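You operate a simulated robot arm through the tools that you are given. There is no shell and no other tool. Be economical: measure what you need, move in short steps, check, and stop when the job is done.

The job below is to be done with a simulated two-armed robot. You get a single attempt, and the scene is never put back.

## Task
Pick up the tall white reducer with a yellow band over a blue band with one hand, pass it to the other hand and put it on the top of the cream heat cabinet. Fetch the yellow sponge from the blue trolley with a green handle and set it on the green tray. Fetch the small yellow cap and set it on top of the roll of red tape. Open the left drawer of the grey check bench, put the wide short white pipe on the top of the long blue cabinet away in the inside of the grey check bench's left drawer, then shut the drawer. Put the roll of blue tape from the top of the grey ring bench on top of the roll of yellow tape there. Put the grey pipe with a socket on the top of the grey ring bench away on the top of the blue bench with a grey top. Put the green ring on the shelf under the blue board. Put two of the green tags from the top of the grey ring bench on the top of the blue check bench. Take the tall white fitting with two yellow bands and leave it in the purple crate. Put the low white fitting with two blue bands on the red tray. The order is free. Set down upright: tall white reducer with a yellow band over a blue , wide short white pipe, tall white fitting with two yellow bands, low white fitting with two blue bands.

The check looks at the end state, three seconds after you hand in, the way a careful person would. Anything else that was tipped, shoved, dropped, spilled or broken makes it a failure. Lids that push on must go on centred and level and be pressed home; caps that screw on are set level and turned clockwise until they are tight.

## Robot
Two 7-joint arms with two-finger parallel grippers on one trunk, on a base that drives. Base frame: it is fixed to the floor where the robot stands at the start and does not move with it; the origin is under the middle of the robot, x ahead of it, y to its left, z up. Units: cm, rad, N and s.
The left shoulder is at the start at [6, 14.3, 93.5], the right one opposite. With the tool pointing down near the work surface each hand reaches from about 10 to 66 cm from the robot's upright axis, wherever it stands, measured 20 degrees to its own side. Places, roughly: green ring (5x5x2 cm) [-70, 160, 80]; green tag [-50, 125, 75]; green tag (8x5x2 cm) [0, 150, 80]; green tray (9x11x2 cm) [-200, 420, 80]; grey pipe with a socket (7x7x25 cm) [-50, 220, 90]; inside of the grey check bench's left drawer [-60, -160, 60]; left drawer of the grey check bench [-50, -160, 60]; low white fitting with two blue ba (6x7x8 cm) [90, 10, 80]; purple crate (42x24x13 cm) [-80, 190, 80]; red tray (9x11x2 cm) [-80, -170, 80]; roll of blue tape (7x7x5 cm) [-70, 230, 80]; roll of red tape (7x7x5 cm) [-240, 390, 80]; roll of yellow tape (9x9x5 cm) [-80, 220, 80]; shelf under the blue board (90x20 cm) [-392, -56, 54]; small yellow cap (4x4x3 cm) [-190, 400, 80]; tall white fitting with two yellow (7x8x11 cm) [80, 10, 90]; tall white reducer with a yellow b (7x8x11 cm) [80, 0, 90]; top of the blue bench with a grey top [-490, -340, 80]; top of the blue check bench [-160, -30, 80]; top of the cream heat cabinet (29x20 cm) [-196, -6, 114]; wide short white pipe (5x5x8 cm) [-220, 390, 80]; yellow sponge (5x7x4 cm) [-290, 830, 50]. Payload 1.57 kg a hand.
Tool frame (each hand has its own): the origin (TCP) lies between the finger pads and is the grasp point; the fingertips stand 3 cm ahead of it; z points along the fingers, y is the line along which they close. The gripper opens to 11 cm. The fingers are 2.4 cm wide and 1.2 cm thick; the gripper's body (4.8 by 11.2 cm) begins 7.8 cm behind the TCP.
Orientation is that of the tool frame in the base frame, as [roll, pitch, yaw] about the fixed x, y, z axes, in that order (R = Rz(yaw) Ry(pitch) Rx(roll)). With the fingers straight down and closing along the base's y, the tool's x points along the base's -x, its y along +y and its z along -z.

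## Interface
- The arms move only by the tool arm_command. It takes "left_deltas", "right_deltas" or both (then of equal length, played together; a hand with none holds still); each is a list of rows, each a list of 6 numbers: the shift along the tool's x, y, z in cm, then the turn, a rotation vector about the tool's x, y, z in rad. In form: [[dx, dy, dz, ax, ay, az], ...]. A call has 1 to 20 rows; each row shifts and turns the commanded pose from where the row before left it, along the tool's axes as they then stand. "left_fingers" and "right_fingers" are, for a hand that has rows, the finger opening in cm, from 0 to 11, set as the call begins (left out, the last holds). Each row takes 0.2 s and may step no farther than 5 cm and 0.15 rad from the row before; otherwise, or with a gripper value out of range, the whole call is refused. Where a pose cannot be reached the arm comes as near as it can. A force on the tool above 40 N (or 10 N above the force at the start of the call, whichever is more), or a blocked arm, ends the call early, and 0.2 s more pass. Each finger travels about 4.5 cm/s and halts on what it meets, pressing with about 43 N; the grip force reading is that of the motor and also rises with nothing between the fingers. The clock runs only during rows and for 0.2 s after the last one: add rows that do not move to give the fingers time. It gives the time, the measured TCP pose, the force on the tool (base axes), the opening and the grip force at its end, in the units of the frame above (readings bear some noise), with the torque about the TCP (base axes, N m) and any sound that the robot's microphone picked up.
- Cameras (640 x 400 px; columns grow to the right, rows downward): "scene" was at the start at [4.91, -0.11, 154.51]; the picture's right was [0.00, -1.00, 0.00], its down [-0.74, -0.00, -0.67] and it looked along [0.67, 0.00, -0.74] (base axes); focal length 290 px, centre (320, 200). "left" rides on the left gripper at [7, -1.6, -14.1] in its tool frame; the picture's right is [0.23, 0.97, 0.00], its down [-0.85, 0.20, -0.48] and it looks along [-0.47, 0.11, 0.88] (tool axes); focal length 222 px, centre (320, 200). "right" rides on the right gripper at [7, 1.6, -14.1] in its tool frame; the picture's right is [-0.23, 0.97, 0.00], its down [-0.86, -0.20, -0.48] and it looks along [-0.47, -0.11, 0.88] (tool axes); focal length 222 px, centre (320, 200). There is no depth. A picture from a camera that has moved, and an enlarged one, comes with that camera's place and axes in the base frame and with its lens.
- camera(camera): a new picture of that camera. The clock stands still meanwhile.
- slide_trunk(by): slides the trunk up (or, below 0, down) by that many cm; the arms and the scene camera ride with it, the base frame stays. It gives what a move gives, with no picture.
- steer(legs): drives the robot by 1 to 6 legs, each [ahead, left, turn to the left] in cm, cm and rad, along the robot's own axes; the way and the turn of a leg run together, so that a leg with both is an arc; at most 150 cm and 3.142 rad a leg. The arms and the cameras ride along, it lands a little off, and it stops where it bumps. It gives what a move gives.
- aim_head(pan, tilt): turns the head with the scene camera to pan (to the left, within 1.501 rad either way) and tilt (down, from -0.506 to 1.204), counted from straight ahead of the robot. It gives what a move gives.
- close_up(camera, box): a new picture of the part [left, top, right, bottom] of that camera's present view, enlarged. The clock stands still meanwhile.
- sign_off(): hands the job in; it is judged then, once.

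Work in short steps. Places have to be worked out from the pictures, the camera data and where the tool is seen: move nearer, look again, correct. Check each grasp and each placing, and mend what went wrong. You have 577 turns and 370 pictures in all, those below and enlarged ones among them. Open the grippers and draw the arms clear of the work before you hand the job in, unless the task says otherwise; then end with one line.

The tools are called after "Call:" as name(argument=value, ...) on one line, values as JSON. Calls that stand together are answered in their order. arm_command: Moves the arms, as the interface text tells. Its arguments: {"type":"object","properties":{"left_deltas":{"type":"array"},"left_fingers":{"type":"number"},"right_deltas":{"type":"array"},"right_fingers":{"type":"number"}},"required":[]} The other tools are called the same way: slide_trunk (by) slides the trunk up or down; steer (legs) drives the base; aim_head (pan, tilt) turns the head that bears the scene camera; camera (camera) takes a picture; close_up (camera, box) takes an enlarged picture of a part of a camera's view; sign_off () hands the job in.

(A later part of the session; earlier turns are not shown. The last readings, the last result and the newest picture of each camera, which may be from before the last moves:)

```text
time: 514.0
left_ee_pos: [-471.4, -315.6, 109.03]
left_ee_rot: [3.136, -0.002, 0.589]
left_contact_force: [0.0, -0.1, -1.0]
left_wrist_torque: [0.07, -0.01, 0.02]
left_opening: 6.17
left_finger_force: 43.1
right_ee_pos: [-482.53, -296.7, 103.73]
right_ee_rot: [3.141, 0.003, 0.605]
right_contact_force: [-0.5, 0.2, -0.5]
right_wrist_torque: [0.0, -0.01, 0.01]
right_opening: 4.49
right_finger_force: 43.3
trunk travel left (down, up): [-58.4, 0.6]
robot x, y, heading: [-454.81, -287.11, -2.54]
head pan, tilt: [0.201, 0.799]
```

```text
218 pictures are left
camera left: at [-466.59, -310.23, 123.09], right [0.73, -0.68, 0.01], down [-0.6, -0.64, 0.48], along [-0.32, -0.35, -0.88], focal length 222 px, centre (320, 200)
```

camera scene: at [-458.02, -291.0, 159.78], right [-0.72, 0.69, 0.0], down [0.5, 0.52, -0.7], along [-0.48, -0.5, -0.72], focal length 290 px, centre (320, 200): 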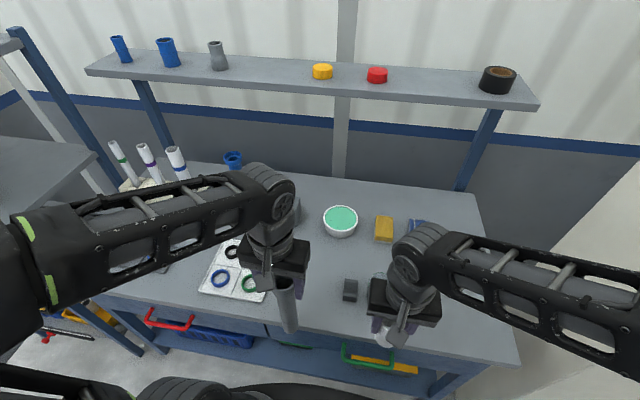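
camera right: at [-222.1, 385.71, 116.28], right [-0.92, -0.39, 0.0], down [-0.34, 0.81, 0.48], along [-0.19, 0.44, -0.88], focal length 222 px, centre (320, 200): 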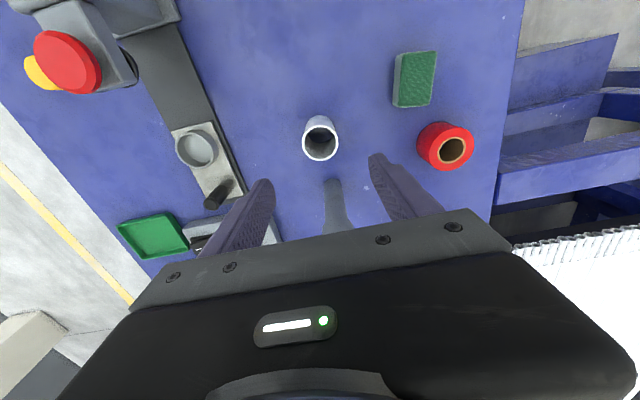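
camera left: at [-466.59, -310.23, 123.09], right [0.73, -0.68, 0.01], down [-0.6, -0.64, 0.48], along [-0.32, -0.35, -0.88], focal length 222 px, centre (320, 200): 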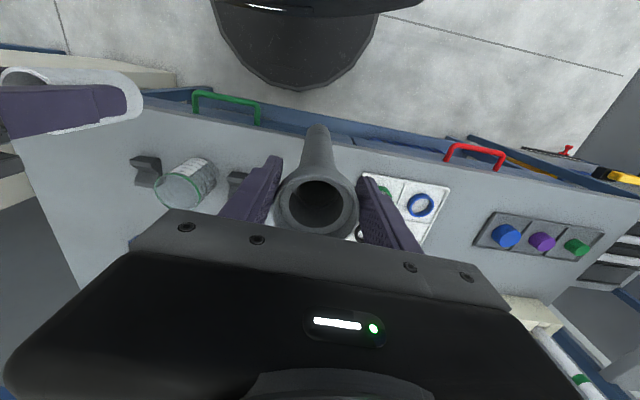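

The spot is 13 cm further ahead of the left hand. I move there and lower to the bench.

Call:
arm_command(left_deltas=[[-4.4, -0.3, 0, 0, 0, 0], [-4.4, -0.3, 0, 0, 0, 0], [-4.2, -0.2, 0, 0, 0, 0], [0, 0, 2, 0, 0, 0], [0, 0, 1.5, 0, 0, 0]])

Call:
camera(camera="scene")

```text
time: 515.2
left_ee_pos: [-482.53, -322.28, 105.35]
left_ee_rot: [3.137, -0.002, 0.587]
left_contact_force: [-0.7, 0.3, -1.7]
left_wrist_torque: [0.0, -0.03, -0.03]
left_opening: 6.15
left_finger_force: 42.9
right_ee_pos: [-482.69, -296.65, 103.76]
right_ee_rot: [3.14, 0.003, 0.604]
right_contact_force: [-1.0, -0.9, -0.6]
right_wrist_torque: [0.04, 0.03, 0.01]
right_opening: 4.54
right_finger_force: 43.0
trunk travel left (down, up): [-58.4, 0.6]
robot x, y, heading: [-455.34, -286.95, -2.538]
head pan, tilt: [0.201, 0.799]
```

```text
217 pictures are left
camera scene: at [-458.1, -291.05, 159.77], right [-0.72, 0.69, 0.0], down [0.5, 0.52, -0.7], along [-0.48, -0.5, -0.72], focal length 290 px, centre (320, 200)
```

scene: 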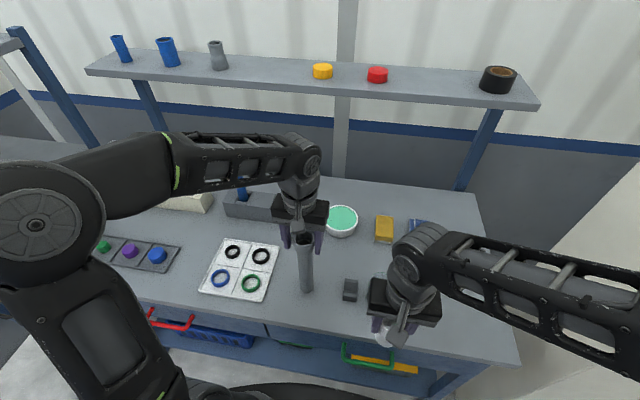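

Good spot. I lower in small steps to contact.

Call:
arm_command(left_deltas=[[0, 0, 0.6, 0, 0, 0], [0, 0, 0.4, 0, 0, 0]])

Call:
arm_command(left_deltas=[[0, 0, 0.4, 0, 0, 0]])

Call:
arm_command(left_deltas=[[0, 0, 0.4, 0, 0, 0]])

```text
time: 515.8
left_ee_pos: [-482.55, -322.09, 104.58]
left_ee_rot: [3.136, -0.002, 0.588]
left_contact_force: [0.0, 0.5, -1.2]
left_wrist_torque: [-0.01, -0.02, 0.0]
left_opening: 6.14
left_finger_force: 43.2
right_ee_pos: [-482.64, -296.83, 103.75]
right_ee_rot: [3.141, 0.004, 0.605]
right_contact_force: [0.2, -0.5, 0.1]
right_wrist_torque: [0.02, 0.01, -0.03]
right_opening: 4.51
right_finger_force: 43.4
trunk travel left (down, up): [-58.4, 0.6]
robot x, y, heading: [-454.99, -286.7, -2.542]
head pan, tilt: [0.201, 0.799]
```

```text
time: 516.2
left_ee_pos: [-482.55, -322.11, 104.21]
left_ee_rot: [3.136, 0.0, 0.587]
left_contact_force: [-0.8, -0.5, -1.2]
left_wrist_torque: [0.01, -0.02, 0.0]
left_opening: 6.16
left_finger_force: 42.9
right_ee_pos: [-482.45, -296.67, 103.88]
right_ee_rot: [3.14, 0.003, 0.606]
right_contact_force: [0.1, -0.1, -0.9]
right_wrist_torque: [-0.01, 0.0, 0.0]
right_opening: 4.51
right_finger_force: 42.8
trunk travel left (down, up): [-58.4, 0.6]
robot x, y, heading: [-454.8, -286.53, -2.54]
head pan, tilt: [0.201, 0.799]
```

```text
time: 516.6
left_ee_pos: [-482.53, -322.12, 104.03]
left_ee_rot: [3.136, 0.003, 0.589]
left_contact_force: [4.3, 0.2, 23.3]
left_wrist_torque: [0.07, -0.54, -0.04]
left_opening: 6.16
left_finger_force: 42.5
right_ee_pos: [-482.43, -296.65, 103.82]
right_ee_rot: [3.14, 0.005, 0.606]
right_contact_force: [0.3, -0.3, -0.2]
right_wrist_torque: [0.0, 0.0, 0.01]
right_opening: 4.53
right_finger_force: 42.8
trunk travel left (down, up): [-58.4, 0.6]
robot x, y, heading: [-454.83, -286.48, -2.536]
head pan, tilt: [0.201, 0.799]
```

The pipe stands on the bench. I release and rise straight up past its top.

Call:
arm_command(left_deltas=[[0, 0, -0.2, 0, 0, 0], [0, 0, 0, 0, 0, 0], [0, 0, 0, 0, 0, 0], [0, 0, 0, 0, 0, 0], [0, 0, -3, 0, 0, 0], [0, 0, -3, 0, 0, 0]], left_fingers=10)

Call:
camera(camera="left")

```text
time: 518.0
left_ee_pos: [-482.81, -321.91, 109.74]
left_ee_rot: [3.138, -0.001, 0.591]
left_contact_force: [0.6, 0.7, -0.7]
left_wrist_torque: [-0.01, -0.02, 0.0]
left_opening: 10.01
left_finger_force: 0.1
right_ee_pos: [-482.56, -296.72, 103.78]
right_ee_rot: [3.14, 0.001, 0.604]
right_contact_force: [0.0, -0.9, 0.1]
right_wrist_torque: [0.03, 0.02, -0.03]
right_opening: 4.52
right_finger_force: 42.8
trunk travel left (down, up): [-58.4, 0.6]
robot x, y, heading: [-454.77, -286.61, -2.543]
head pan, tilt: [0.201, 0.799]
```

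```text
216 pictures are left
camera left: at [-477.95, -316.66, 123.86], right [0.73, -0.68, 0.01], down [-0.6, -0.64, 0.48], along [-0.32, -0.35, -0.88], focal length 222 px, centre (320, 200)
```

left: 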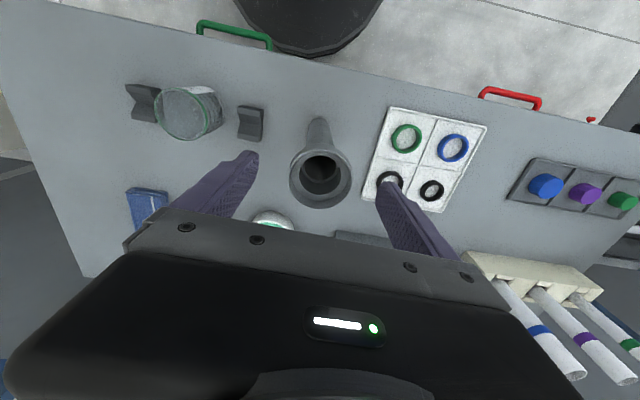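

The pipe stands alone. I raise slightly and back the robot away.

Call:
arm_command(left_deltas=[[0, 0, -1.5, 0, 0, 0]])

Call:
steer(legs=[[-45, 0, 0]])

Call:
camera(camera="scene")

```text
time: 518.4
left_ee_pos: [-482.9, -321.88, 111.26]
left_ee_rot: [3.138, -0.001, 0.589]
left_contact_force: [0.4, -1.1, -0.3]
left_wrist_torque: [-0.05, 0.01, 0.0]
left_opening: 9.99
left_finger_force: 0.1
right_ee_pos: [-482.53, -296.62, 103.86]
right_ee_rot: [3.14, 0.004, 0.605]
right_contact_force: [-0.1, -0.6, 0.4]
right_wrist_torque: [-0.03, 0.0, 0.01]
right_opening: 4.53
right_finger_force: 42.6
trunk travel left (down, up): [-58.4, 0.6]
robot x, y, heading: [-454.92, -286.87, -2.539]
head pan, tilt: [0.201, 0.799]
```

```text
time: 521.1
left_ee_pos: [-445.94, -296.72, 111.4]
left_ee_rot: [3.138, 0.0, 0.593]
left_contact_force: [-0.2, -0.1, 0.6]
left_wrist_torque: [-0.01, 0.04, 0.02]
left_opening: 9.99
left_finger_force: 0.0
right_ee_pos: [-445.75, -271.52, 103.78]
right_ee_rot: [3.14, 0.004, 0.609]
right_contact_force: [0.1, 0.1, -1.0]
right_wrist_torque: [0.02, -0.02, 0.0]
right_opening: 4.51
right_finger_force: 42.4
trunk travel left (down, up): [-58.4, 0.6]
robot x, y, heading: [-418.23, -261.33, -2.534]
head pan, tilt: [0.201, 0.799]
```

```text
215 pictures are left
camera scene: at [-421.22, -265.63, 159.77], right [-0.72, 0.69, 0.0], down [0.5, 0.52, -0.7], along [-0.48, -0.5, -0.72], focal length 290 px, centre (320, 200)
```

scene: 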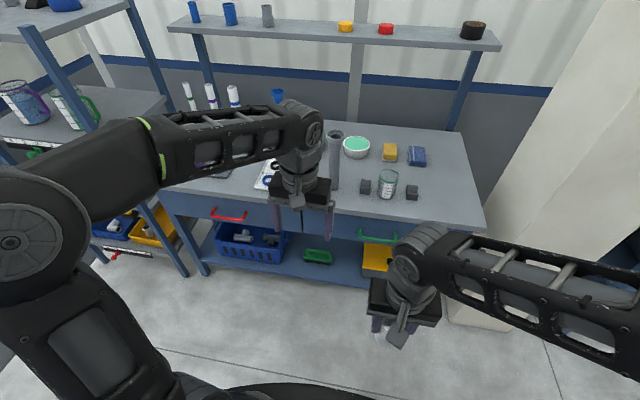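

The pipe stands on the bench. Now I drive the long way back to the front of the grey check bench with the white pipe.

Call:
steer(legs=[[0, 0, -1.72], [134, 0, 0], [134, 0, 0], [0, 0, -1.262], [93, 0, 0], [93, 0, 0]])

Call:
steer(legs=[[0, 0, -0.219], [104, 0, 0], [104, 0, 0], [0, 0, -1.35]])

Call:
aim_head(pan=0, tilt=0.4)

Call:
camera(camera="scene")

```text
time: 550.4
left_ee_pos: [-387.44, 149.15, 111.41]
left_ee_rot: [3.136, -0.001, -2.347]
left_contact_force: [0.5, -0.2, -0.6]
left_wrist_torque: [0.03, -0.01, 0.01]
left_opening: 10.01
left_finger_force: 0.0
right_ee_pos: [-382.5, 124.49, 103.77]
right_ee_rot: [3.139, 0.003, -2.331]
right_contact_force: [-0.1, 0.2, -1.5]
right_wrist_torque: [-0.05, 0.0, 0.01]
right_opening: 4.52
right_finger_force: 43.0
trunk travel left (down, up): [-58.4, 0.6]
robot x, y, heading: [-407.69, 109.19, 0.81]
head pan, tilt: [0.201, 0.799]
```

```text
time: 564.8
left_ee_pos: [-193.55, 205.03, 111.41]
left_ee_rot: [3.136, -0.002, 2.4]
left_contact_force: [0.2, -0.7, -0.5]
left_wrist_torque: [0.0, -0.02, 0.05]
left_opening: 10.01
left_finger_force: 0.1
right_ee_pos: [-218.18, 199.32, 103.77]
right_ee_rot: [3.139, 0.004, 2.416]
right_contact_force: [0.0, -0.2, -1.0]
right_wrist_torque: [0.03, -0.01, 0.01]
right_opening: 4.51
right_finger_force: 42.9
trunk travel left (down, up): [-58.4, 0.6]
robot x, y, heading: [-234.36, 224.23, -0.725]
head pan, tilt: [0.201, 0.799]
```

```text
time: 565.6
left_ee_pos: [-193.49, 205.07, 111.44]
left_ee_rot: [3.135, -0.002, 2.401]
left_contact_force: [0.1, 0.5, 0.6]
left_wrist_torque: [-0.03, 0.05, -0.02]
left_opening: 10.0
left_finger_force: 0.0
right_ee_pos: [-218.12, 199.3, 103.73]
right_ee_rot: [3.14, 0.004, 2.417]
right_contact_force: [0.5, -0.7, -0.5]
right_wrist_torque: [0.0, -0.01, 0.05]
right_opening: 4.5
right_finger_force: 43.4
trunk travel left (down, up): [-58.4, 0.6]
robot x, y, heading: [-234.35, 223.67, -0.724]
head pan, tilt: [0.0, 0.4]
```

```text
214 pictures are left
camera scene: at [-229.75, 219.54, 163.27], right [-0.67, -0.75, 0.0], down [-0.29, 0.26, -0.92], along [0.69, -0.61, -0.39], focal length 290 px, centre (320, 200)
```

scene: 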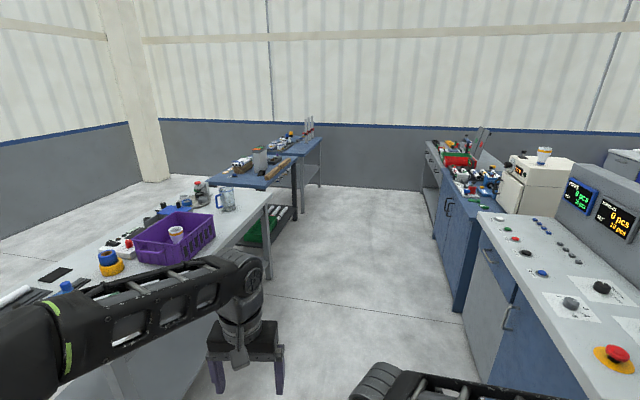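

Path clear; I drive on to the front of the grey check bench.

Call:
steer(legs=[[0, 0, -0.084], [96, 0, 0], [96, 0, 0], [0, 0, -0.2], [104, 0, 0], [98, 0, 0]])

Call:
steer(legs=[[0, 0, -1.352]])

Call:
aim_head(pan=0, tilt=0.65)

Call:
camera(camera="scene")

```text
time: 586.0
left_ee_pos: [38.81, -113.06, 111.26]
left_ee_rot: [3.135, -0.001, 2.136]
left_contact_force: [0.5, 0.0, 0.9]
left_wrist_torque: [0.01, 0.01, -0.03]
left_opening: 10.01
left_finger_force: 0.0
right_ee_pos: [13.6, -112.24, 103.74]
right_ee_rot: [3.14, 0.003, 2.153]
right_contact_force: [0.5, -0.3, -0.7]
right_wrist_torque: [0.03, 0.01, 0.03]
right_opening: 4.5
right_finger_force: 43.2
trunk travel left (down, up): [-58.4, 0.6]
robot x, y, heading: [4.55, -84.79, -0.994]
head pan, tilt: [0.0, 0.4]
```

```text
time: 589.7
left_ee_pos: [-16.32, -124.33, 111.32]
left_ee_rot: [3.137, -0.001, 0.788]
left_contact_force: [-0.2, -0.3, -0.5]
left_wrist_torque: [-0.01, -0.04, 0.0]
left_opening: 10.01
left_finger_force: 0.1
right_ee_pos: [-21.01, -99.66, 103.77]
right_ee_rot: [3.14, 0.003, 0.804]
right_contact_force: [0.3, 0.4, -0.6]
right_wrist_torque: [-0.01, 0.0, 0.0]
right_opening: 4.53
right_finger_force: 44.0
trunk travel left (down, up): [-58.4, 0.6]
robot x, y, heading: [4.16, -84.27, -2.341]
head pan, tilt: [0.0, 0.4]
```

```text
time: 590.5
left_ee_pos: [-16.25, -124.39, 111.21]
left_ee_rot: [3.134, -0.001, 0.787]
left_contact_force: [0.4, 0.3, -0.2]
left_wrist_torque: [0.02, -0.01, 0.01]
left_opening: 10.0
left_finger_force: 0.1
right_ee_pos: [-20.98, -99.55, 103.71]
right_ee_rot: [3.139, 0.005, 0.804]
right_contact_force: [0.2, -0.3, -0.8]
right_wrist_torque: [0.0, 0.0, 0.0]
right_opening: 4.5
right_finger_force: 43.2
trunk travel left (down, up): [-58.4, 0.6]
robot x, y, heading: [4.45, -84.51, -2.341]
head pan, tilt: [0.0, 0.649]
```

```text
213 pictures are left
camera scene: at [0.22, -88.52, 161.04], right [-0.72, 0.7, 0.0], down [0.42, 0.43, -0.8], along [-0.55, -0.57, -0.6], focal length 290 px, centre (320, 200)
```

scene: 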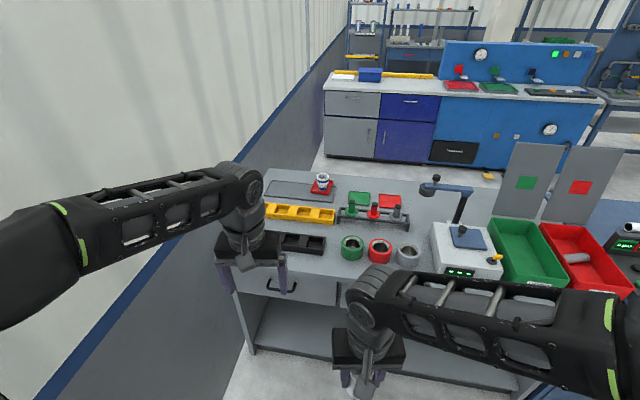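

The handle is about 68 cm ahead, 13.6 left, z 75.5. I lower the trunk 20 cm, move the left hand forward and rotate it to point forward with the fingers closing vertically.

Call:
slide_trunk(by=-20)

Call:
arm_command(left_deltas=[[-4, 0, 0, 0, 0, 0], [-4, 0, 0, 0, 0, 0], [-4, 0, 0, 0, 0, 0], [0, 0, 0, -0.0864, -0.0864, 0.0864], [0, 0, 0, -0.0864, -0.0864, 0.0864], [0, 0, 0, -0.0864, -0.0864, 0.0864], [0, 0, 0, -0.0864, -0.0864, 0.0864], [0, 0, 0, -0.0864, -0.0864, 0.0864], [0, 0, 0, -0.0864, -0.0864, 0.0864], [0, 0, 0, -0.0864, -0.0864, 0.0864], [0, 0, 0, -0.0864, -0.0864, 0.0864], [0, 0, 0, -0.0864, -0.0864, 0.0864], [0, 0, 0, -0.0864, -0.0864, 0.0864], [0, 0, 0, -0.0864, -0.0864, 0.0864], [0, 0, 0, -0.0864, -0.0864, 0.0864], [0, 0, 0, -0.0864, -0.0864, 0.0864], [0, 0, 0, -0.0864, -0.0864, 0.0864]], left_fingers=6)

Call:
aim_head(pan=0.15, tilt=0.6)

Call:
camera(camera="scene")

Call:
camera(camera="left")

```text
time: 592.7
left_ee_pos: [-16.26, -124.35, 91.39]
left_ee_rot: [3.135, -0.004, 0.787]
left_contact_force: [-0.3, 0.4, 0.7]
left_wrist_torque: [0.04, 0.0, -0.01]
left_opening: 10.01
left_finger_force: 0.1
right_ee_pos: [-21.05, -99.61, 83.83]
right_ee_rot: [3.139, 0.005, 0.804]
right_contact_force: [0.6, 0.6, -1.0]
right_wrist_torque: [-0.01, -0.01, -0.01]
right_opening: 4.5
right_finger_force: 42.6
trunk travel left (down, up): [-38.4, 20.6]
robot x, y, heading: [4.23, -84.38, -2.342]
head pan, tilt: [0.0, 0.649]
```

```text
time: 596.3
left_ee_pos: [-24.76, -132.86, 91.32]
left_ee_rot: [1.599, 0.023, -0.755]
left_contact_force: [0.3, -0.5, -0.3]
left_wrist_torque: [-0.03, -0.01, 0.04]
left_opening: 6.0
left_finger_force: 0.1
right_ee_pos: [-21.01, -99.48, 83.66]
right_ee_rot: [3.141, 0.002, 0.806]
right_contact_force: [0.2, 0.6, -0.1]
right_wrist_torque: [-0.02, -0.02, -0.02]
right_opening: 4.5
right_finger_force: 42.6
trunk travel left (down, up): [-38.4, 20.6]
robot x, y, heading: [3.85, -84.11, -2.34]
head pan, tilt: [0.0, 0.649]
```

```text
time: 597.0
left_ee_pos: [-24.76, -132.95, 91.33]
left_ee_rot: [1.601, 0.022, -0.754]
left_contact_force: [0.2, -0.4, 0.0]
left_wrist_torque: [0.03, 0.01, 0.0]
left_opening: 6.02
left_finger_force: 0.1
right_ee_pos: [-20.97, -99.46, 83.74]
right_ee_rot: [3.14, 0.005, 0.804]
right_contact_force: [0.6, -0.5, -0.9]
right_wrist_torque: [0.0, 0.03, -0.01]
right_opening: 4.5
right_finger_force: 42.7
trunk travel left (down, up): [-38.4, 20.6]
robot x, y, heading: [3.93, -84.3, -2.337]
head pan, tilt: [0.15, 0.6]
```

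```text
212 pictures are left
camera scene: at [1.12, -89.47, 141.46], right [-0.81, 0.58, 0.0], down [0.33, 0.46, -0.82], along [-0.48, -0.67, -0.57], focal length 290 px, centre (320, 200)
```

scene: 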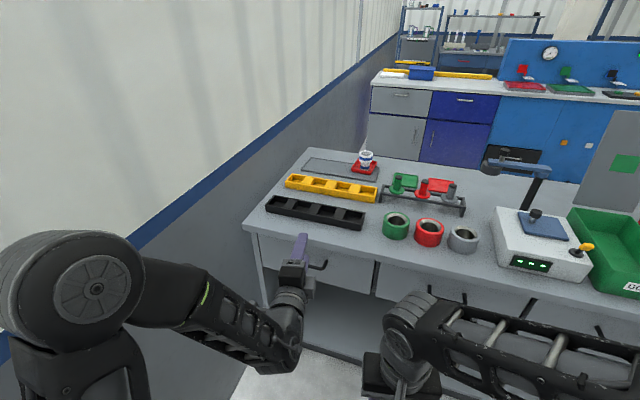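

```text
211 pictures are left
camera left: at [-9.99, -127.26, 89.9], right [0.16, -0.19, 0.97], down [-0.3, 0.93, 0.23], along [-0.94, -0.32, 0.09], focal length 222 px, centre (320, 200)
```

left: 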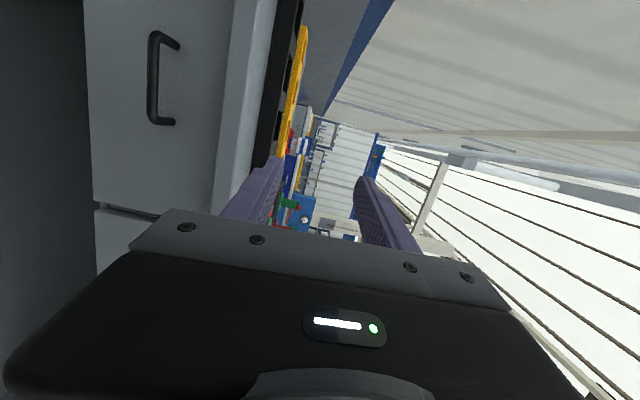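

The hand is oriented well. I zoom in on the handle for accurate triangulation.

Call:
close_up(camera="scene", box=[240, 210, 400, 320])

Call:
close_up(camera="left", box=[60, 0, 340, 200])

```text
3.64 times, centred on (320, 265) of scene
camera zoom: at [1.12, -89.47, 141.46], right [-0.81, 0.58, 0.0], down [0.33, 0.46, -0.82], along [-0.48, -0.67, -0.57], focal length 1055 px, centre (320, -36)
```

zoom: 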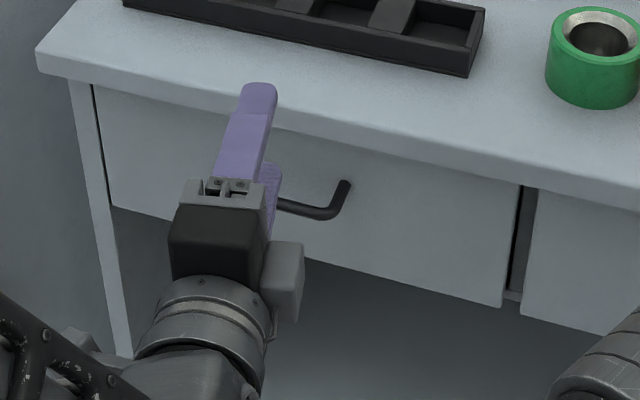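

```text
2.00 times, centred on (200, 100) of left
camera zoom: at [-9.99, -127.26, 89.9], right [0.16, -0.19, 0.97], down [-0.3, 0.93, 0.23], along [-0.94, -0.32, 0.09], focal length 444 px, centre (560, 400)
```

zoom: 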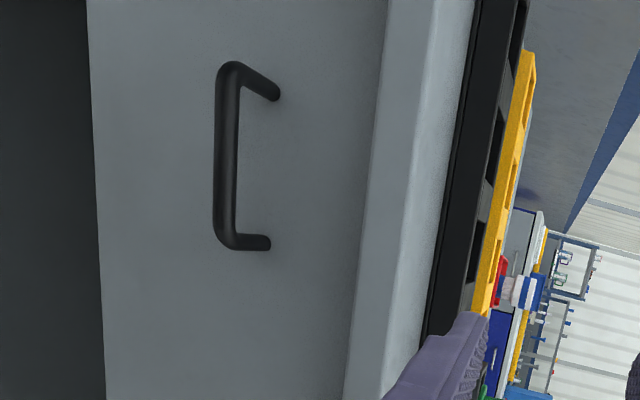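

Handle bar centre is (-34.9, -146.1, 68.9), about 10 cm long, and the bench faces heading about -2.53. I turn the robot to match and align the left hand in front of the handle.

Call:
steer(legs=[[0, 0, -0.19]])

Call:
arm_command(left_deltas=[[3.75, -3, 0, 0, 0, 0], [3.75, -3, 0, 0, 0, 0], [3.75, -3, 0, 0, 0, 0], [3.75, -3, 0, 0, 0, 0], [0, -4.5, 0, 0, 0, 0], [0, -4.5, 0, 0, 0, 0]], left_fingers=5)

Call:
camera(camera="left")

Call:
camera(camera="scene")

```text
time: 598.1
left_ee_pos: [-33.43, -126.51, 91.39]
left_ee_rot: [1.599, 0.024, -0.946]
left_contact_force: [-0.9, 0.0, -0.1]
left_wrist_torque: [-0.04, 0.0, 0.01]
left_opening: 5.99
left_finger_force: 0.2
right_ee_pos: [-23.47, -94.48, 83.85]
right_ee_rot: [3.14, 0.002, 0.613]
right_contact_force: [0.4, 0.2, -0.8]
right_wrist_torque: [0.0, -0.01, 0.0]
right_opening: 4.53
right_finger_force: 43.1
trunk travel left (down, up): [-38.4, 20.6]
robot x, y, heading: [3.7, -84.43, -2.529]
head pan, tilt: [0.15, 0.6]
```

```text
time: 599.5
left_ee_pos: [-33.36, -126.14, 82.38]
left_ee_rot: [1.598, 0.021, -0.943]
left_contact_force: [-0.4, -1.4, 0.0]
left_wrist_torque: [0.0, -0.01, -0.06]
left_opening: 5.03
left_finger_force: 0.1
left hand out of reach, approached as far as the arm can: row 1, 2, 3, 4
right_ee_pos: [-23.39, -94.5, 83.73]
right_ee_rot: [3.139, 0.004, 0.612]
right_contact_force: [0.1, -0.8, -0.4]
right_wrist_torque: [0.01, 0.0, 0.0]
right_opening: 4.52
right_finger_force: 43.4
trunk travel left (down, up): [-38.4, 20.6]
robot x, y, heading: [4.28, -84.23, -2.534]
head pan, tilt: [0.15, 0.6]
```

```text
208 pictures are left
camera left: at [-17.79, -123.51, 80.96], right [0.12, -0.22, 0.97], down [-0.11, 0.97, 0.23], along [-0.99, -0.14, 0.1], focal length 222 px, centre (320, 200)
```

left: 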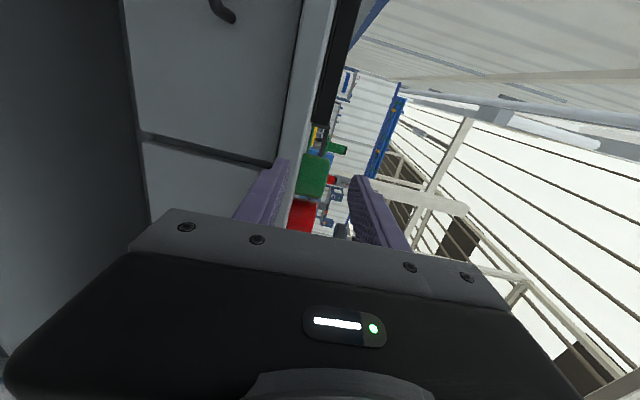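

```text
207 pictures are left
camera scene: at [0.18, -88.77, 141.47], right [-0.69, 0.72, 0.0], down [0.41, 0.39, -0.83], along [-0.6, -0.57, -0.57], focal length 290 px, centre (320, 200)
```

scene: 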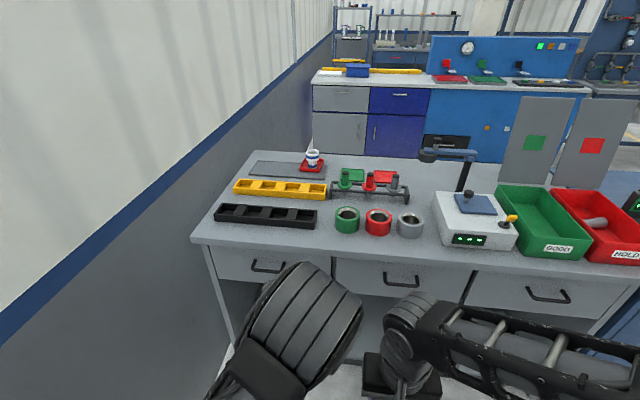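

The arm can't reach further left, so I shift the robot left 15 cm instead (the wall leaves 43 cm).

Call:
steer(legs=[[0, 14.5, 0]])

Call:
arm_command(left_deltas=[[0, -4, 0, -0.027, 0, 0], [0, -4, 0, 0, 0.02, 0], [0, -4, 0, 0, 0, 0]])

Call:
camera(camera="left")

Call:
camera(camera="scene")

```text
time: 600.9
left_ee_pos: [-24.85, -138.21, 82.32]
left_ee_rot: [1.601, 0.023, -0.949]
left_contact_force: [-0.2, -0.4, -0.3]
left_wrist_torque: [0.0, 0.0, 0.02]
left_opening: 5.03
left_finger_force: 0.0
right_ee_pos: [-14.96, -106.5, 83.72]
right_ee_rot: [3.141, 0.005, 0.61]
right_contact_force: [0.6, 0.5, -1.1]
right_wrist_torque: [0.04, 0.01, -0.01]
right_opening: 4.53
right_finger_force: 42.9
trunk travel left (down, up): [-38.4, 20.6]
robot x, y, heading: [12.57, -95.92, -2.529]
head pan, tilt: [0.15, 0.6]
```

```text
time: 601.4
left_ee_pos: [-24.97, -138.1, 78.21]
left_ee_rot: [1.564, 0.032, -0.939]
left_contact_force: [-0.4, -0.2, 0.5]
left_wrist_torque: [0.01, 0.03, -0.03]
left_opening: 4.99
left_finger_force: 0.0
right_ee_pos: [-15.65, -105.22, 82.96]
right_ee_rot: [-3.122, -0.022, 0.589]
right_contact_force: [-1.8, 3.8, -0.6]
right_wrist_torque: [-0.4, -0.23, 0.09]
right_opening: 4.53
right_finger_force: 43.3
trunk travel left (down, up): [-38.4, 20.6]
robot x, y, heading: [12.71, -96.46, -2.53]
head pan, tilt: [0.15, 0.6]
stopped in row 2 (right hand): the force on the tool passed its limit at 98 N (the readings are from after the stop); the commanded pose is now the measured one
```

```text
206 pictures are left
camera left: at [-9.54, -135.22, 76.17], right [0.16, -0.2, 0.97], down [-0.11, 0.97, 0.22], along [-0.98, -0.15, 0.13], focal length 222 px, centre (320, 200)
```

left: 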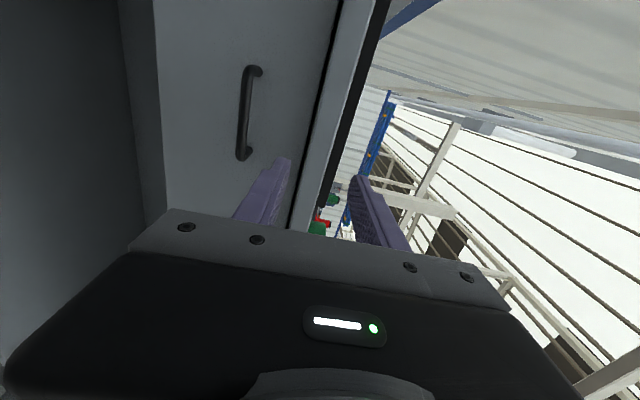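

```text
205 pictures are left
camera scene: at [8.67, -100.87, 141.46], right [-0.69, 0.73, 0.0], down [0.41, 0.39, -0.83], along [-0.6, -0.57, -0.56], focal length 290 px, centre (320, 200)
```

scene: 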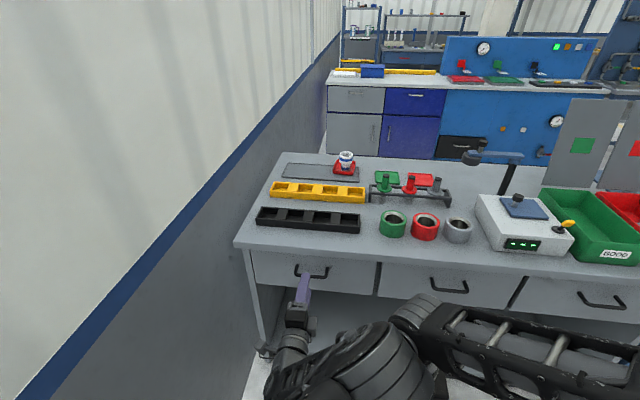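

The left elbow touched the right hand. I move the right hand out to the right.

Call:
arm_command(right_deltas=[[0, -4.5, 0, 0, 0, 0], [0, -4.5, 0, 0, 0, 0], [0, -4.5, 0, 0.02, -0.02, -0.02], [0, -4.5, 0, 0, 0, 0], [0, -4, 0, 0, 0, 0]])

Call:
camera(camera="right")

```text
time: 602.6
left_ee_pos: [-25.19, -137.99, 78.19]
left_ee_rot: [1.565, 0.03, -0.938]
left_contact_force: [-0.1, -0.2, 0.6]
left_wrist_torque: [0.0, -0.02, 0.0]
left_opening: 4.99
left_finger_force: 0.0
right_ee_pos: [-27.73, -87.09, 83.59]
right_ee_rot: [-3.101, -0.002, 0.61]
right_contact_force: [0.6, -0.7, 0.0]
right_wrist_torque: [0.0, -0.01, -0.01]
right_opening: 4.5
right_finger_force: 43.3
trunk travel left (down, up): [-38.4, 20.6]
robot x, y, heading: [12.52, -96.19, -2.533]
head pan, tilt: [0.15, 0.6]
```

```text
204 pictures are left
camera right: at [-20.92, -84.91, 97.66], right [0.37, -0.93, -0.04], down [-0.81, -0.34, 0.48], along [-0.46, -0.15, -0.87], focal length 222 px, centre (320, 200)
```

right: 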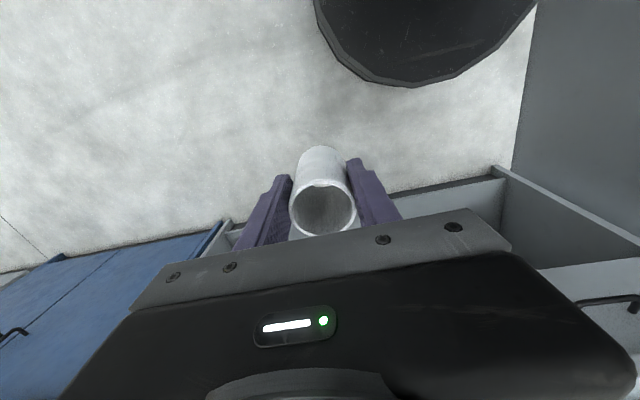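

Now I lower the left hand to handle height and advance toward the bar.

Call:
arm_command(left_deltas=[[1, -4.6, 0, 0, 0, 0], [0, -4.6, 0, 0, 0.02, 0], [0, 0, 4, 0, 0, 0], [0, 0, 3, 0, 0, 0]], right_deltas=[[0, 0, 0, -0.04, 0, 0], [0, 0, 0, 0, 0, 0], [0, 0, 0, 0, 0, 0], [0, 0, 0, 0, 0, 0]])

Call:
camera(camera="left")

Call:
close_up(camera="scene", box=[240, 230, 400, 340])

```text
time: 603.6
left_ee_pos: [-30.27, -143.04, 69.06]
left_ee_rot: [1.564, 0.029, -0.917]
left_contact_force: [-0.5, 0.8, 0.0]
left_wrist_torque: [-0.02, 0.0, 0.01]
left_opening: 5.04
left_finger_force: 0.1
right_ee_pos: [-27.79, -87.2, 83.67]
right_ee_rot: [-3.141, -0.005, 0.61]
right_contact_force: [-0.9, -0.2, -0.4]
right_wrist_torque: [-0.01, 0.04, -0.01]
right_opening: 4.52
right_finger_force: 43.0
trunk travel left (down, up): [-38.4, 20.6]
robot x, y, heading: [12.74, -95.95, -2.535]
head pan, tilt: [0.15, 0.6]
```

```text
203 pictures are left
camera left: at [-14.85, -139.86, 66.96], right [0.16, -0.2, 0.97], down [-0.13, 0.97, 0.22], along [-0.98, -0.16, 0.13], focal length 222 px, centre (320, 200)
```

left: 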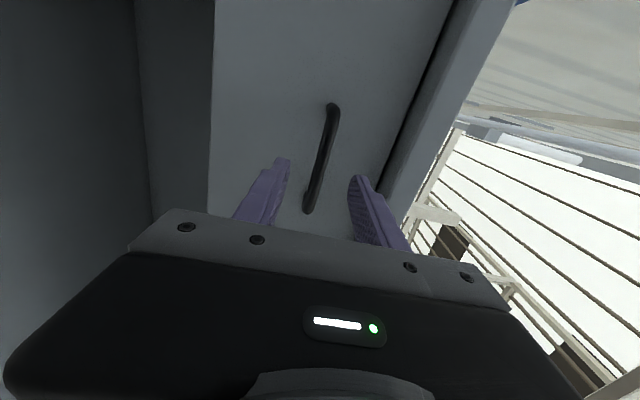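

```text
3.64 times, centred on (320, 285) of scene
camera zoom: at [8.59, -100.84, 141.45], right [-0.69, 0.73, 0.0], down [0.41, 0.39, -0.82], along [-0.6, -0.57, -0.57], focal length 1055 px, centre (320, -109)
```

zoom: 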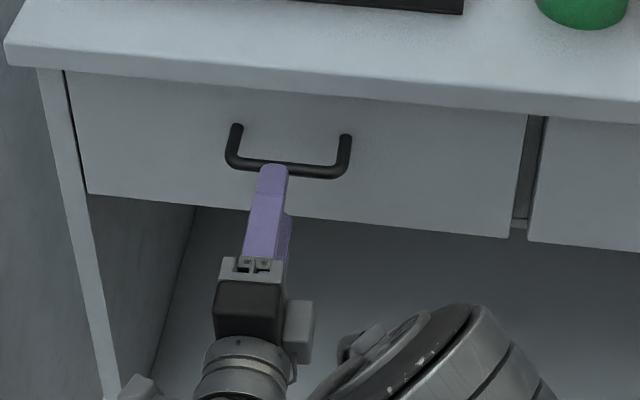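

Fingers straddle the bar level. I advance 4 cm and close.

Call:
arm_command(left_deltas=[[-1, 0, 2, 0, 0, 0], [0, 0, 2, 0, 0, 0]])

Call:
arm_command(left_deltas=[[0, 0, 0, 0, 0, 0], [0, 0, 0, 0, 0, 0], [0, 0, 0, 0, 0, 0], [0, 0, 0, 0, 0, 0]], left_fingers=0)

Call:
close_up(camera="scene", box=[240, 230, 400, 340])

```text
time: 604.2
left_ee_pos: [-33.91, -144.47, 68.98]
left_ee_rot: [1.566, 0.03, -0.919]
left_contact_force: [0.5, -0.1, -0.4]
left_wrist_torque: [0.02, 0.01, 0.03]
left_opening: 4.99
left_finger_force: 0.1
right_ee_pos: [-27.81, -87.09, 83.57]
right_ee_rot: [-3.141, -0.004, 0.611]
right_contact_force: [0.1, -0.3, -1.6]
right_wrist_torque: [0.03, -0.03, 0.02]
right_opening: 4.52
right_finger_force: 43.0
trunk travel left (down, up): [-38.4, 20.6]
robot x, y, heading: [12.74, -96.1, -2.532]
head pan, tilt: [0.15, 0.6]
```

```text
time: 605.2
left_ee_pos: [-34.06, -144.4, 69.04]
left_ee_rot: [1.566, 0.03, -0.922]
left_contact_force: [-0.5, 0.4, -2.4]
left_wrist_torque: [-0.51, -0.42, 0.0]
left_opening: 1.24
left_finger_force: 28.7
right_ee_pos: [-27.76, -87.07, 83.58]
right_ee_rot: [3.142, -0.003, 0.606]
right_contact_force: [0.9, 0.6, -1.3]
right_wrist_torque: [0.01, 0.01, 0.0]
right_opening: 4.54
right_finger_force: 42.8
trunk travel left (down, up): [-38.4, 20.6]
robot x, y, heading: [12.55, -96.39, -2.537]
head pan, tilt: [0.15, 0.6]
```

```text
3.64 times, centred on (320, 285) of scene
camera zoom: at [8.57, -100.82, 141.45], right [-0.69, 0.73, 0.0], down [0.41, 0.39, -0.82], along [-0.6, -0.57, -0.57], focal length 1055 px, centre (320, -109)
```

zoom: 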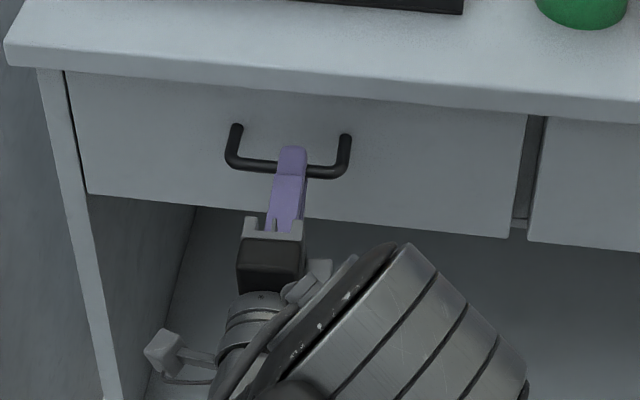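

The handle is gripped (1.24 cm). I pull the drawer open by driving back 22 cm.

Call:
steer(legs=[[-22, 0, 0]])

Call:
camera(camera="scene")

```text
time: 606.8
left_ee_pos: [-16.5, -131.82, 69.04]
left_ee_rot: [1.566, 0.03, -0.928]
left_contact_force: [-12.6, 18.6, -6.5]
left_wrist_torque: [-0.47, -0.5, 0.08]
left_opening: 1.25
left_finger_force: 29.3
right_ee_pos: [-10.15, -74.54, 83.49]
right_ee_rot: [3.139, -0.004, 0.606]
right_contact_force: [0.0, -0.2, 0.1]
right_wrist_torque: [0.0, 0.0, 0.03]
right_opening: 4.51
right_finger_force: 42.4
trunk travel left (down, up): [-38.4, 20.6]
robot x, y, heading: [30.5, -84.12, -2.536]
head pan, tilt: [0.15, 0.6]
```

```text
200 pictures are left
camera scene: at [26.21, -88.3, 141.45], right [-0.69, 0.73, 0.0], down [0.41, 0.39, -0.83], along [-0.6, -0.57, -0.56], focal length 290 px, centre (320, 200)
```

scene: 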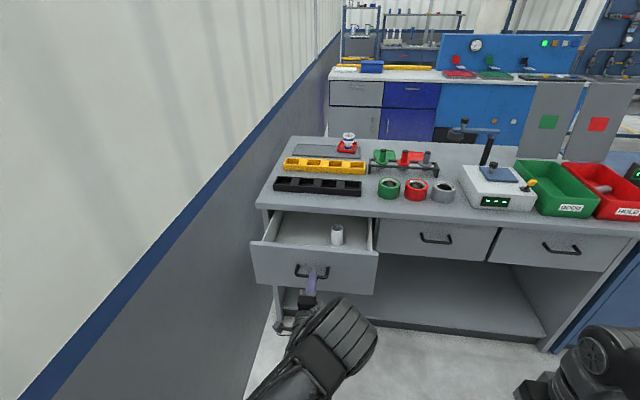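

The drawer is open about 21 cm; it already holds one white piece. I zoom in.

Call:
close_up(camera="scene", box=[230, 190, 400, 310])

```text
3.33 times, centred on (315, 250) of scene
camera zoom: at [26.21, -88.3, 141.45], right [-0.69, 0.73, 0.0], down [0.41, 0.39, -0.83], along [-0.6, -0.57, -0.56], focal length 967 px, centre (337, 33)
```

zoom: 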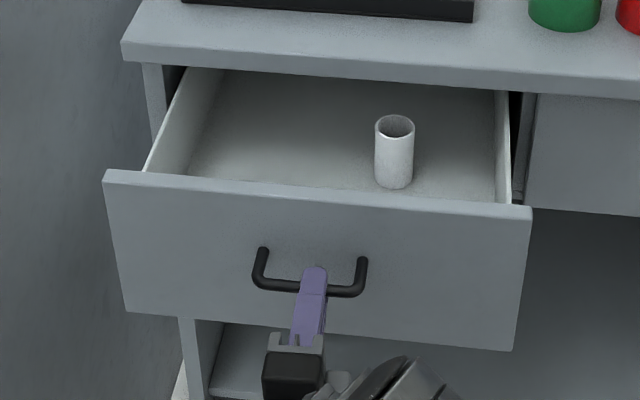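

I release the handle, retract and raise the left hand, and rotate it back to vertical.

Call:
arm_command(left_deltas=[[0, 0, 0, 0, 0, 0], [0, 0, 0, 0, 0, 0], [0, 0, -3.5, 0, 0, 0], [0, 0, -3.5, 0, 0, 0], [0, 4, 0, 0, 0, 0], [0, 4, 0, 0, 0, 0], [0, 4, 0, 0, 0, 0], [0, 4, 0, 0, 0, 0], [0, 4, 0, 0, 0, 0]], left_fingers=5)

Call:
arm_command(left_deltas=[[0, 0, 0, 0.0864, 0.0864, -0.0864], [0, 0, 0, 0.0864, 0.0864, -0.0864], [0, 0, 0, 0.0864, 0.0864, -0.0864], [0, 0, 0, 0.0864, 0.0864, -0.0864], [0, 0, 0, 0.0864, 0.0864, -0.0864], [0, 0, 0, 0.0864, 0.0864, -0.0864], [0, 0, 0, 0.0864, 0.0864, -0.0864], [0, 0, 0, 0.0864, 0.0864, -0.0864], [0, 0, 0, 0.0864, 0.0864, -0.0864], [0, 0, 0, 0.0864, 0.0864, -0.0864], [0, 0, 0, 0.0864, 0.0864, -0.0864], [0, 0, 0, 0.0864, 0.0864, -0.0864], [0, 0, 0, 0.0864, 0.0864, -0.0864], [0, 0, 0, 0.0864, 0.0864, -0.0864]])

Call:
slide_trunk(by=20)

Call:
camera(camera="scene")

```text
time: 608.8
left_ee_pos: [-10.37, -127.93, 88.86]
left_ee_rot: [1.567, 0.029, -0.926]
left_contact_force: [0.3, 0.0, 0.2]
left_wrist_torque: [0.01, 0.05, 0.0]
left_opening: 4.99
left_finger_force: 0.2
right_ee_pos: [-10.01, -74.6, 83.58]
right_ee_rot: [-3.141, -0.002, 0.607]
right_contact_force: [-0.5, -0.2, -0.4]
right_wrist_torque: [0.01, 0.03, -0.01]
right_opening: 4.51
right_finger_force: 42.6
trunk travel left (down, up): [-38.4, 20.6]
robot x, y, heading: [30.38, -83.96, -2.527]
head pan, tilt: [0.15, 0.6]
```

```text
time: 611.8
left_ee_pos: [-10.27, -127.99, 88.98]
left_ee_rot: [-3.108, 0.004, 0.646]
left_contact_force: [0.2, 1.0, 0.1]
left_wrist_torque: [-0.02, -0.04, -0.02]
left_opening: 5.0
left_finger_force: 0.1
right_ee_pos: [-10.02, -74.7, 83.56]
right_ee_rot: [3.141, -0.004, 0.609]
right_contact_force: [-0.1, 0.1, -0.9]
right_wrist_torque: [-0.01, 0.0, 0.03]
right_opening: 4.49
right_finger_force: 43.0
trunk travel left (down, up): [-38.4, 20.6]
robot x, y, heading: [30.39, -83.72, -2.535]
head pan, tilt: [0.15, 0.6]
```

```text
time: 614.0
left_ee_pos: [-10.34, -127.97, 108.87]
left_ee_rot: [-3.11, 0.004, 0.647]
left_contact_force: [0.1, -0.2, -0.2]
left_wrist_torque: [0.01, 0.0, -0.01]
left_opening: 5.01
left_finger_force: 0.0
right_ee_pos: [-10.08, -74.7, 103.5]
right_ee_rot: [3.14, -0.004, 0.607]
right_contact_force: [-0.8, 0.4, -1.1]
right_wrist_torque: [0.0, 0.02, 0.03]
right_opening: 4.53
right_finger_force: 42.9
trunk travel left (down, up): [-58.4, 0.6]
robot x, y, heading: [30.48, -83.81, -2.534]
head pan, tilt: [0.15, 0.6]
```

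```text
198 pictures are left
camera scene: at [26.34, -88.45, 161.45], right [-0.69, 0.73, 0.0], down [0.41, 0.39, -0.82], along [-0.6, -0.57, -0.57], focal length 290 px, centre (320, 200)
```

scene: 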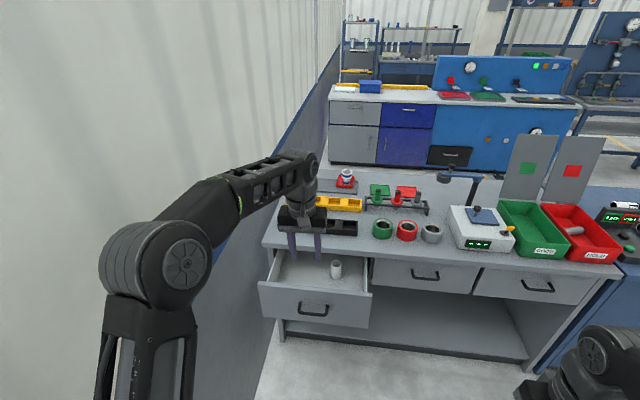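

I retract the left hand, advance 30 cm, and swing the right hand toward the drawer.

Call:
arm_command(left_deltas=[[4.5, 0, 0, -0.03, 0, 0], [4.5, 0, 0, 0, 0, 0], [4.5, 0, 0, 0, 0, 0], [4.5, 0, 0, 0, 0, 0], [4.5, 0, 0, 0, 0, 0]])

Call:
steer(legs=[[30, 0, 0]])

Call:
camera(camera="scene")

```text
time: 615.2
left_ee_pos: [7.57, -114.37, 108.94]
left_ee_rot: [3.142, 0.006, 0.645]
left_contact_force: [0.5, 0.3, 0.7]
left_wrist_torque: [0.0, 0.05, -0.03]
left_opening: 5.0
left_finger_force: 0.0
right_ee_pos: [-9.86, -74.46, 103.7]
right_ee_rot: [3.141, -0.001, 0.607]
right_contact_force: [-0.6, 1.2, -0.7]
right_wrist_torque: [-0.01, 0.03, -0.03]
right_opening: 4.52
right_finger_force: 43.1
trunk travel left (down, up): [-58.4, 0.6]
robot x, y, heading: [30.3, -84.25, -2.534]
head pan, tilt: [0.15, 0.6]
```

```text
time: 617.3
left_ee_pos: [-17.88, -132.06, 108.84]
left_ee_rot: [-3.14, 0.004, 0.644]
left_contact_force: [0.0, 0.4, -0.7]
left_wrist_torque: [0.02, -0.04, 0.02]
left_opening: 5.01
left_finger_force: 0.0
right_ee_pos: [-35.46, -92.22, 103.56]
right_ee_rot: [3.141, -0.003, 0.609]
right_contact_force: [0.8, -1.1, 0.2]
right_wrist_torque: [0.0, -0.05, -0.02]
right_opening: 4.51
right_finger_force: 42.7
trunk travel left (down, up): [-58.4, 0.6]
robot x, y, heading: [4.95, -101.58, -2.533]
head pan, tilt: [0.15, 0.6]
```

```text
197 pictures are left
camera scene: at [0.93, -106.08, 161.45], right [-0.69, 0.73, 0.0], down [0.41, 0.39, -0.82], along [-0.6, -0.57, -0.57], focal length 290 px, centre (320, 200)
```

scene: 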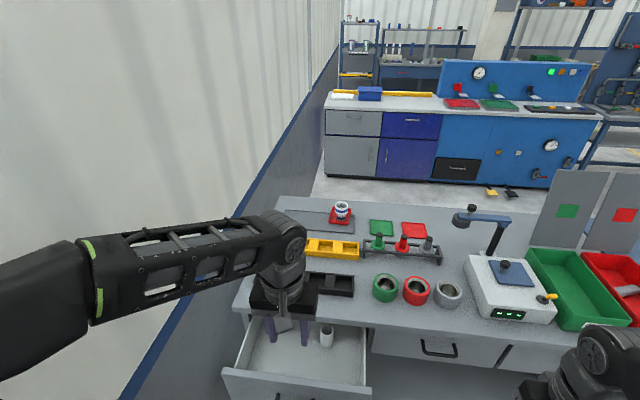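

I tuck the left hand back and left, and tilt the head down.

Call:
arm_command(left_deltas=[[4, 2.5, 0, 0, 0, 0], [4, 2.5, 0, 0, 0, 0], [4, 2.5, 0, 0, 0, 0], [2, 2, 0, 0, 0, 0]])

Call:
aim_head(pan=0.15, tilt=0.95)

Call:
camera(camera="scene")

```text
time: 618.3
left_ee_pos: [-0.97, -131.14, 109.17]
left_ee_rot: [-3.14, 0.003, 0.643]
left_contact_force: [0.6, -0.4, -1.0]
left_wrist_torque: [0.04, 0.04, 0.0]
left_opening: 5.0
left_finger_force: 0.1
right_ee_pos: [-35.34, -92.28, 103.63]
right_ee_rot: [-3.141, -0.005, 0.608]
right_contact_force: [-0.2, 0.3, -1.6]
right_wrist_torque: [0.0, -0.03, 0.0]
right_opening: 4.51
right_finger_force: 42.7
trunk travel left (down, up): [-58.4, 0.6]
robot x, y, heading: [5.11, -101.37, -2.536]
head pan, tilt: [0.15, 0.6]
```

```text
time: 619.1
left_ee_pos: [-1.15, -131.26, 109.3]
left_ee_rot: [-3.139, 0.005, 0.646]
left_contact_force: [0.4, 1.2, -0.7]
left_wrist_torque: [-0.03, 0.0, 0.03]
left_opening: 5.02
left_finger_force: 0.1
right_ee_pos: [-35.41, -92.18, 103.61]
right_ee_rot: [3.141, -0.004, 0.607]
right_contact_force: [-0.2, 0.2, 0.0]
right_wrist_torque: [0.0, -0.02, -0.02]
right_opening: 4.49
right_finger_force: 42.9
trunk travel left (down, up): [-58.4, 0.6]
robot x, y, heading: [5.08, -101.33, -2.539]
head pan, tilt: [0.15, 0.949]
```

```text
196 pictures are left
camera scene: at [2.18, -104.93, 158.62], right [-0.69, 0.73, 0.0], down [0.59, 0.56, -0.58], along [-0.42, -0.4, -0.81], focal length 290 px, centre (320, 200)
```

scene: 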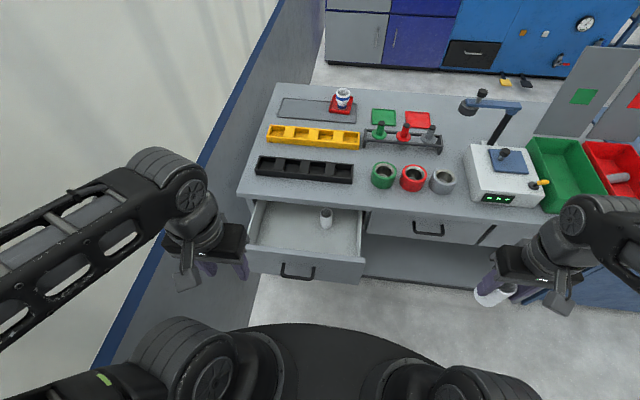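

The drawer's free middle-left spot is at about (-28, -147.8). I move the right hand forward, then left over it.

Call:
arm_command(right_deltas=[[-4.2, 0, 0, 0, 0, 0], [-4.2, 0, 0, 0, 0, 0], [-4.2, 0, 0, 0, 0, 0], [-4.2, 0, 0, 0, 0, 0], [-4.2, 0, 0, 0, 0, 0], [-2, 4, 0, 0, 0, 0], [0, 4.6, 0, 0, 0, 0], [0, 4.6, 0, 0, 0, 0], [0, 4.6, 0, 0, 0, 0], [0, 4.6, 0, 0, 0, 0], [0, 4.6, 0, 0, 0, 0], [0, 4.6, 0, 0, 0, 0], [0, 4.6, 0, 0, 0, 0]])

Call:
camera(camera="scene")

```text
time: 621.9
left_ee_pos: [-1.08, -131.34, 109.14]
left_ee_rot: [-3.138, 0.004, 0.643]
left_contact_force: [-0.4, -0.4, -0.1]
left_wrist_torque: [0.04, 0.01, 0.01]
left_opening: 5.0
left_finger_force: 0.0
right_ee_pos: [-33.61, -135.25, 103.51]
right_ee_rot: [-3.14, -0.003, 0.608]
right_contact_force: [0.3, -0.9, 1.1]
right_wrist_torque: [0.06, -0.01, 0.03]
right_opening: 4.53
right_finger_force: 43.1
trunk travel left (down, up): [-58.4, 0.6]
robot x, y, heading: [5.07, -101.76, -2.536]
head pan, tilt: [0.15, 0.949]
```

```text
195 pictures are left
camera scene: at [2.24, -105.06, 158.62], right [-0.69, 0.73, 0.0], down [0.59, 0.56, -0.58], along [-0.42, -0.4, -0.81], focal length 290 px, centre (320, 200)
```

scene: 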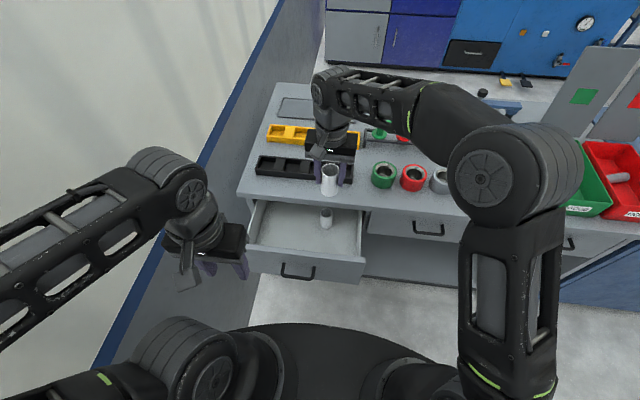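

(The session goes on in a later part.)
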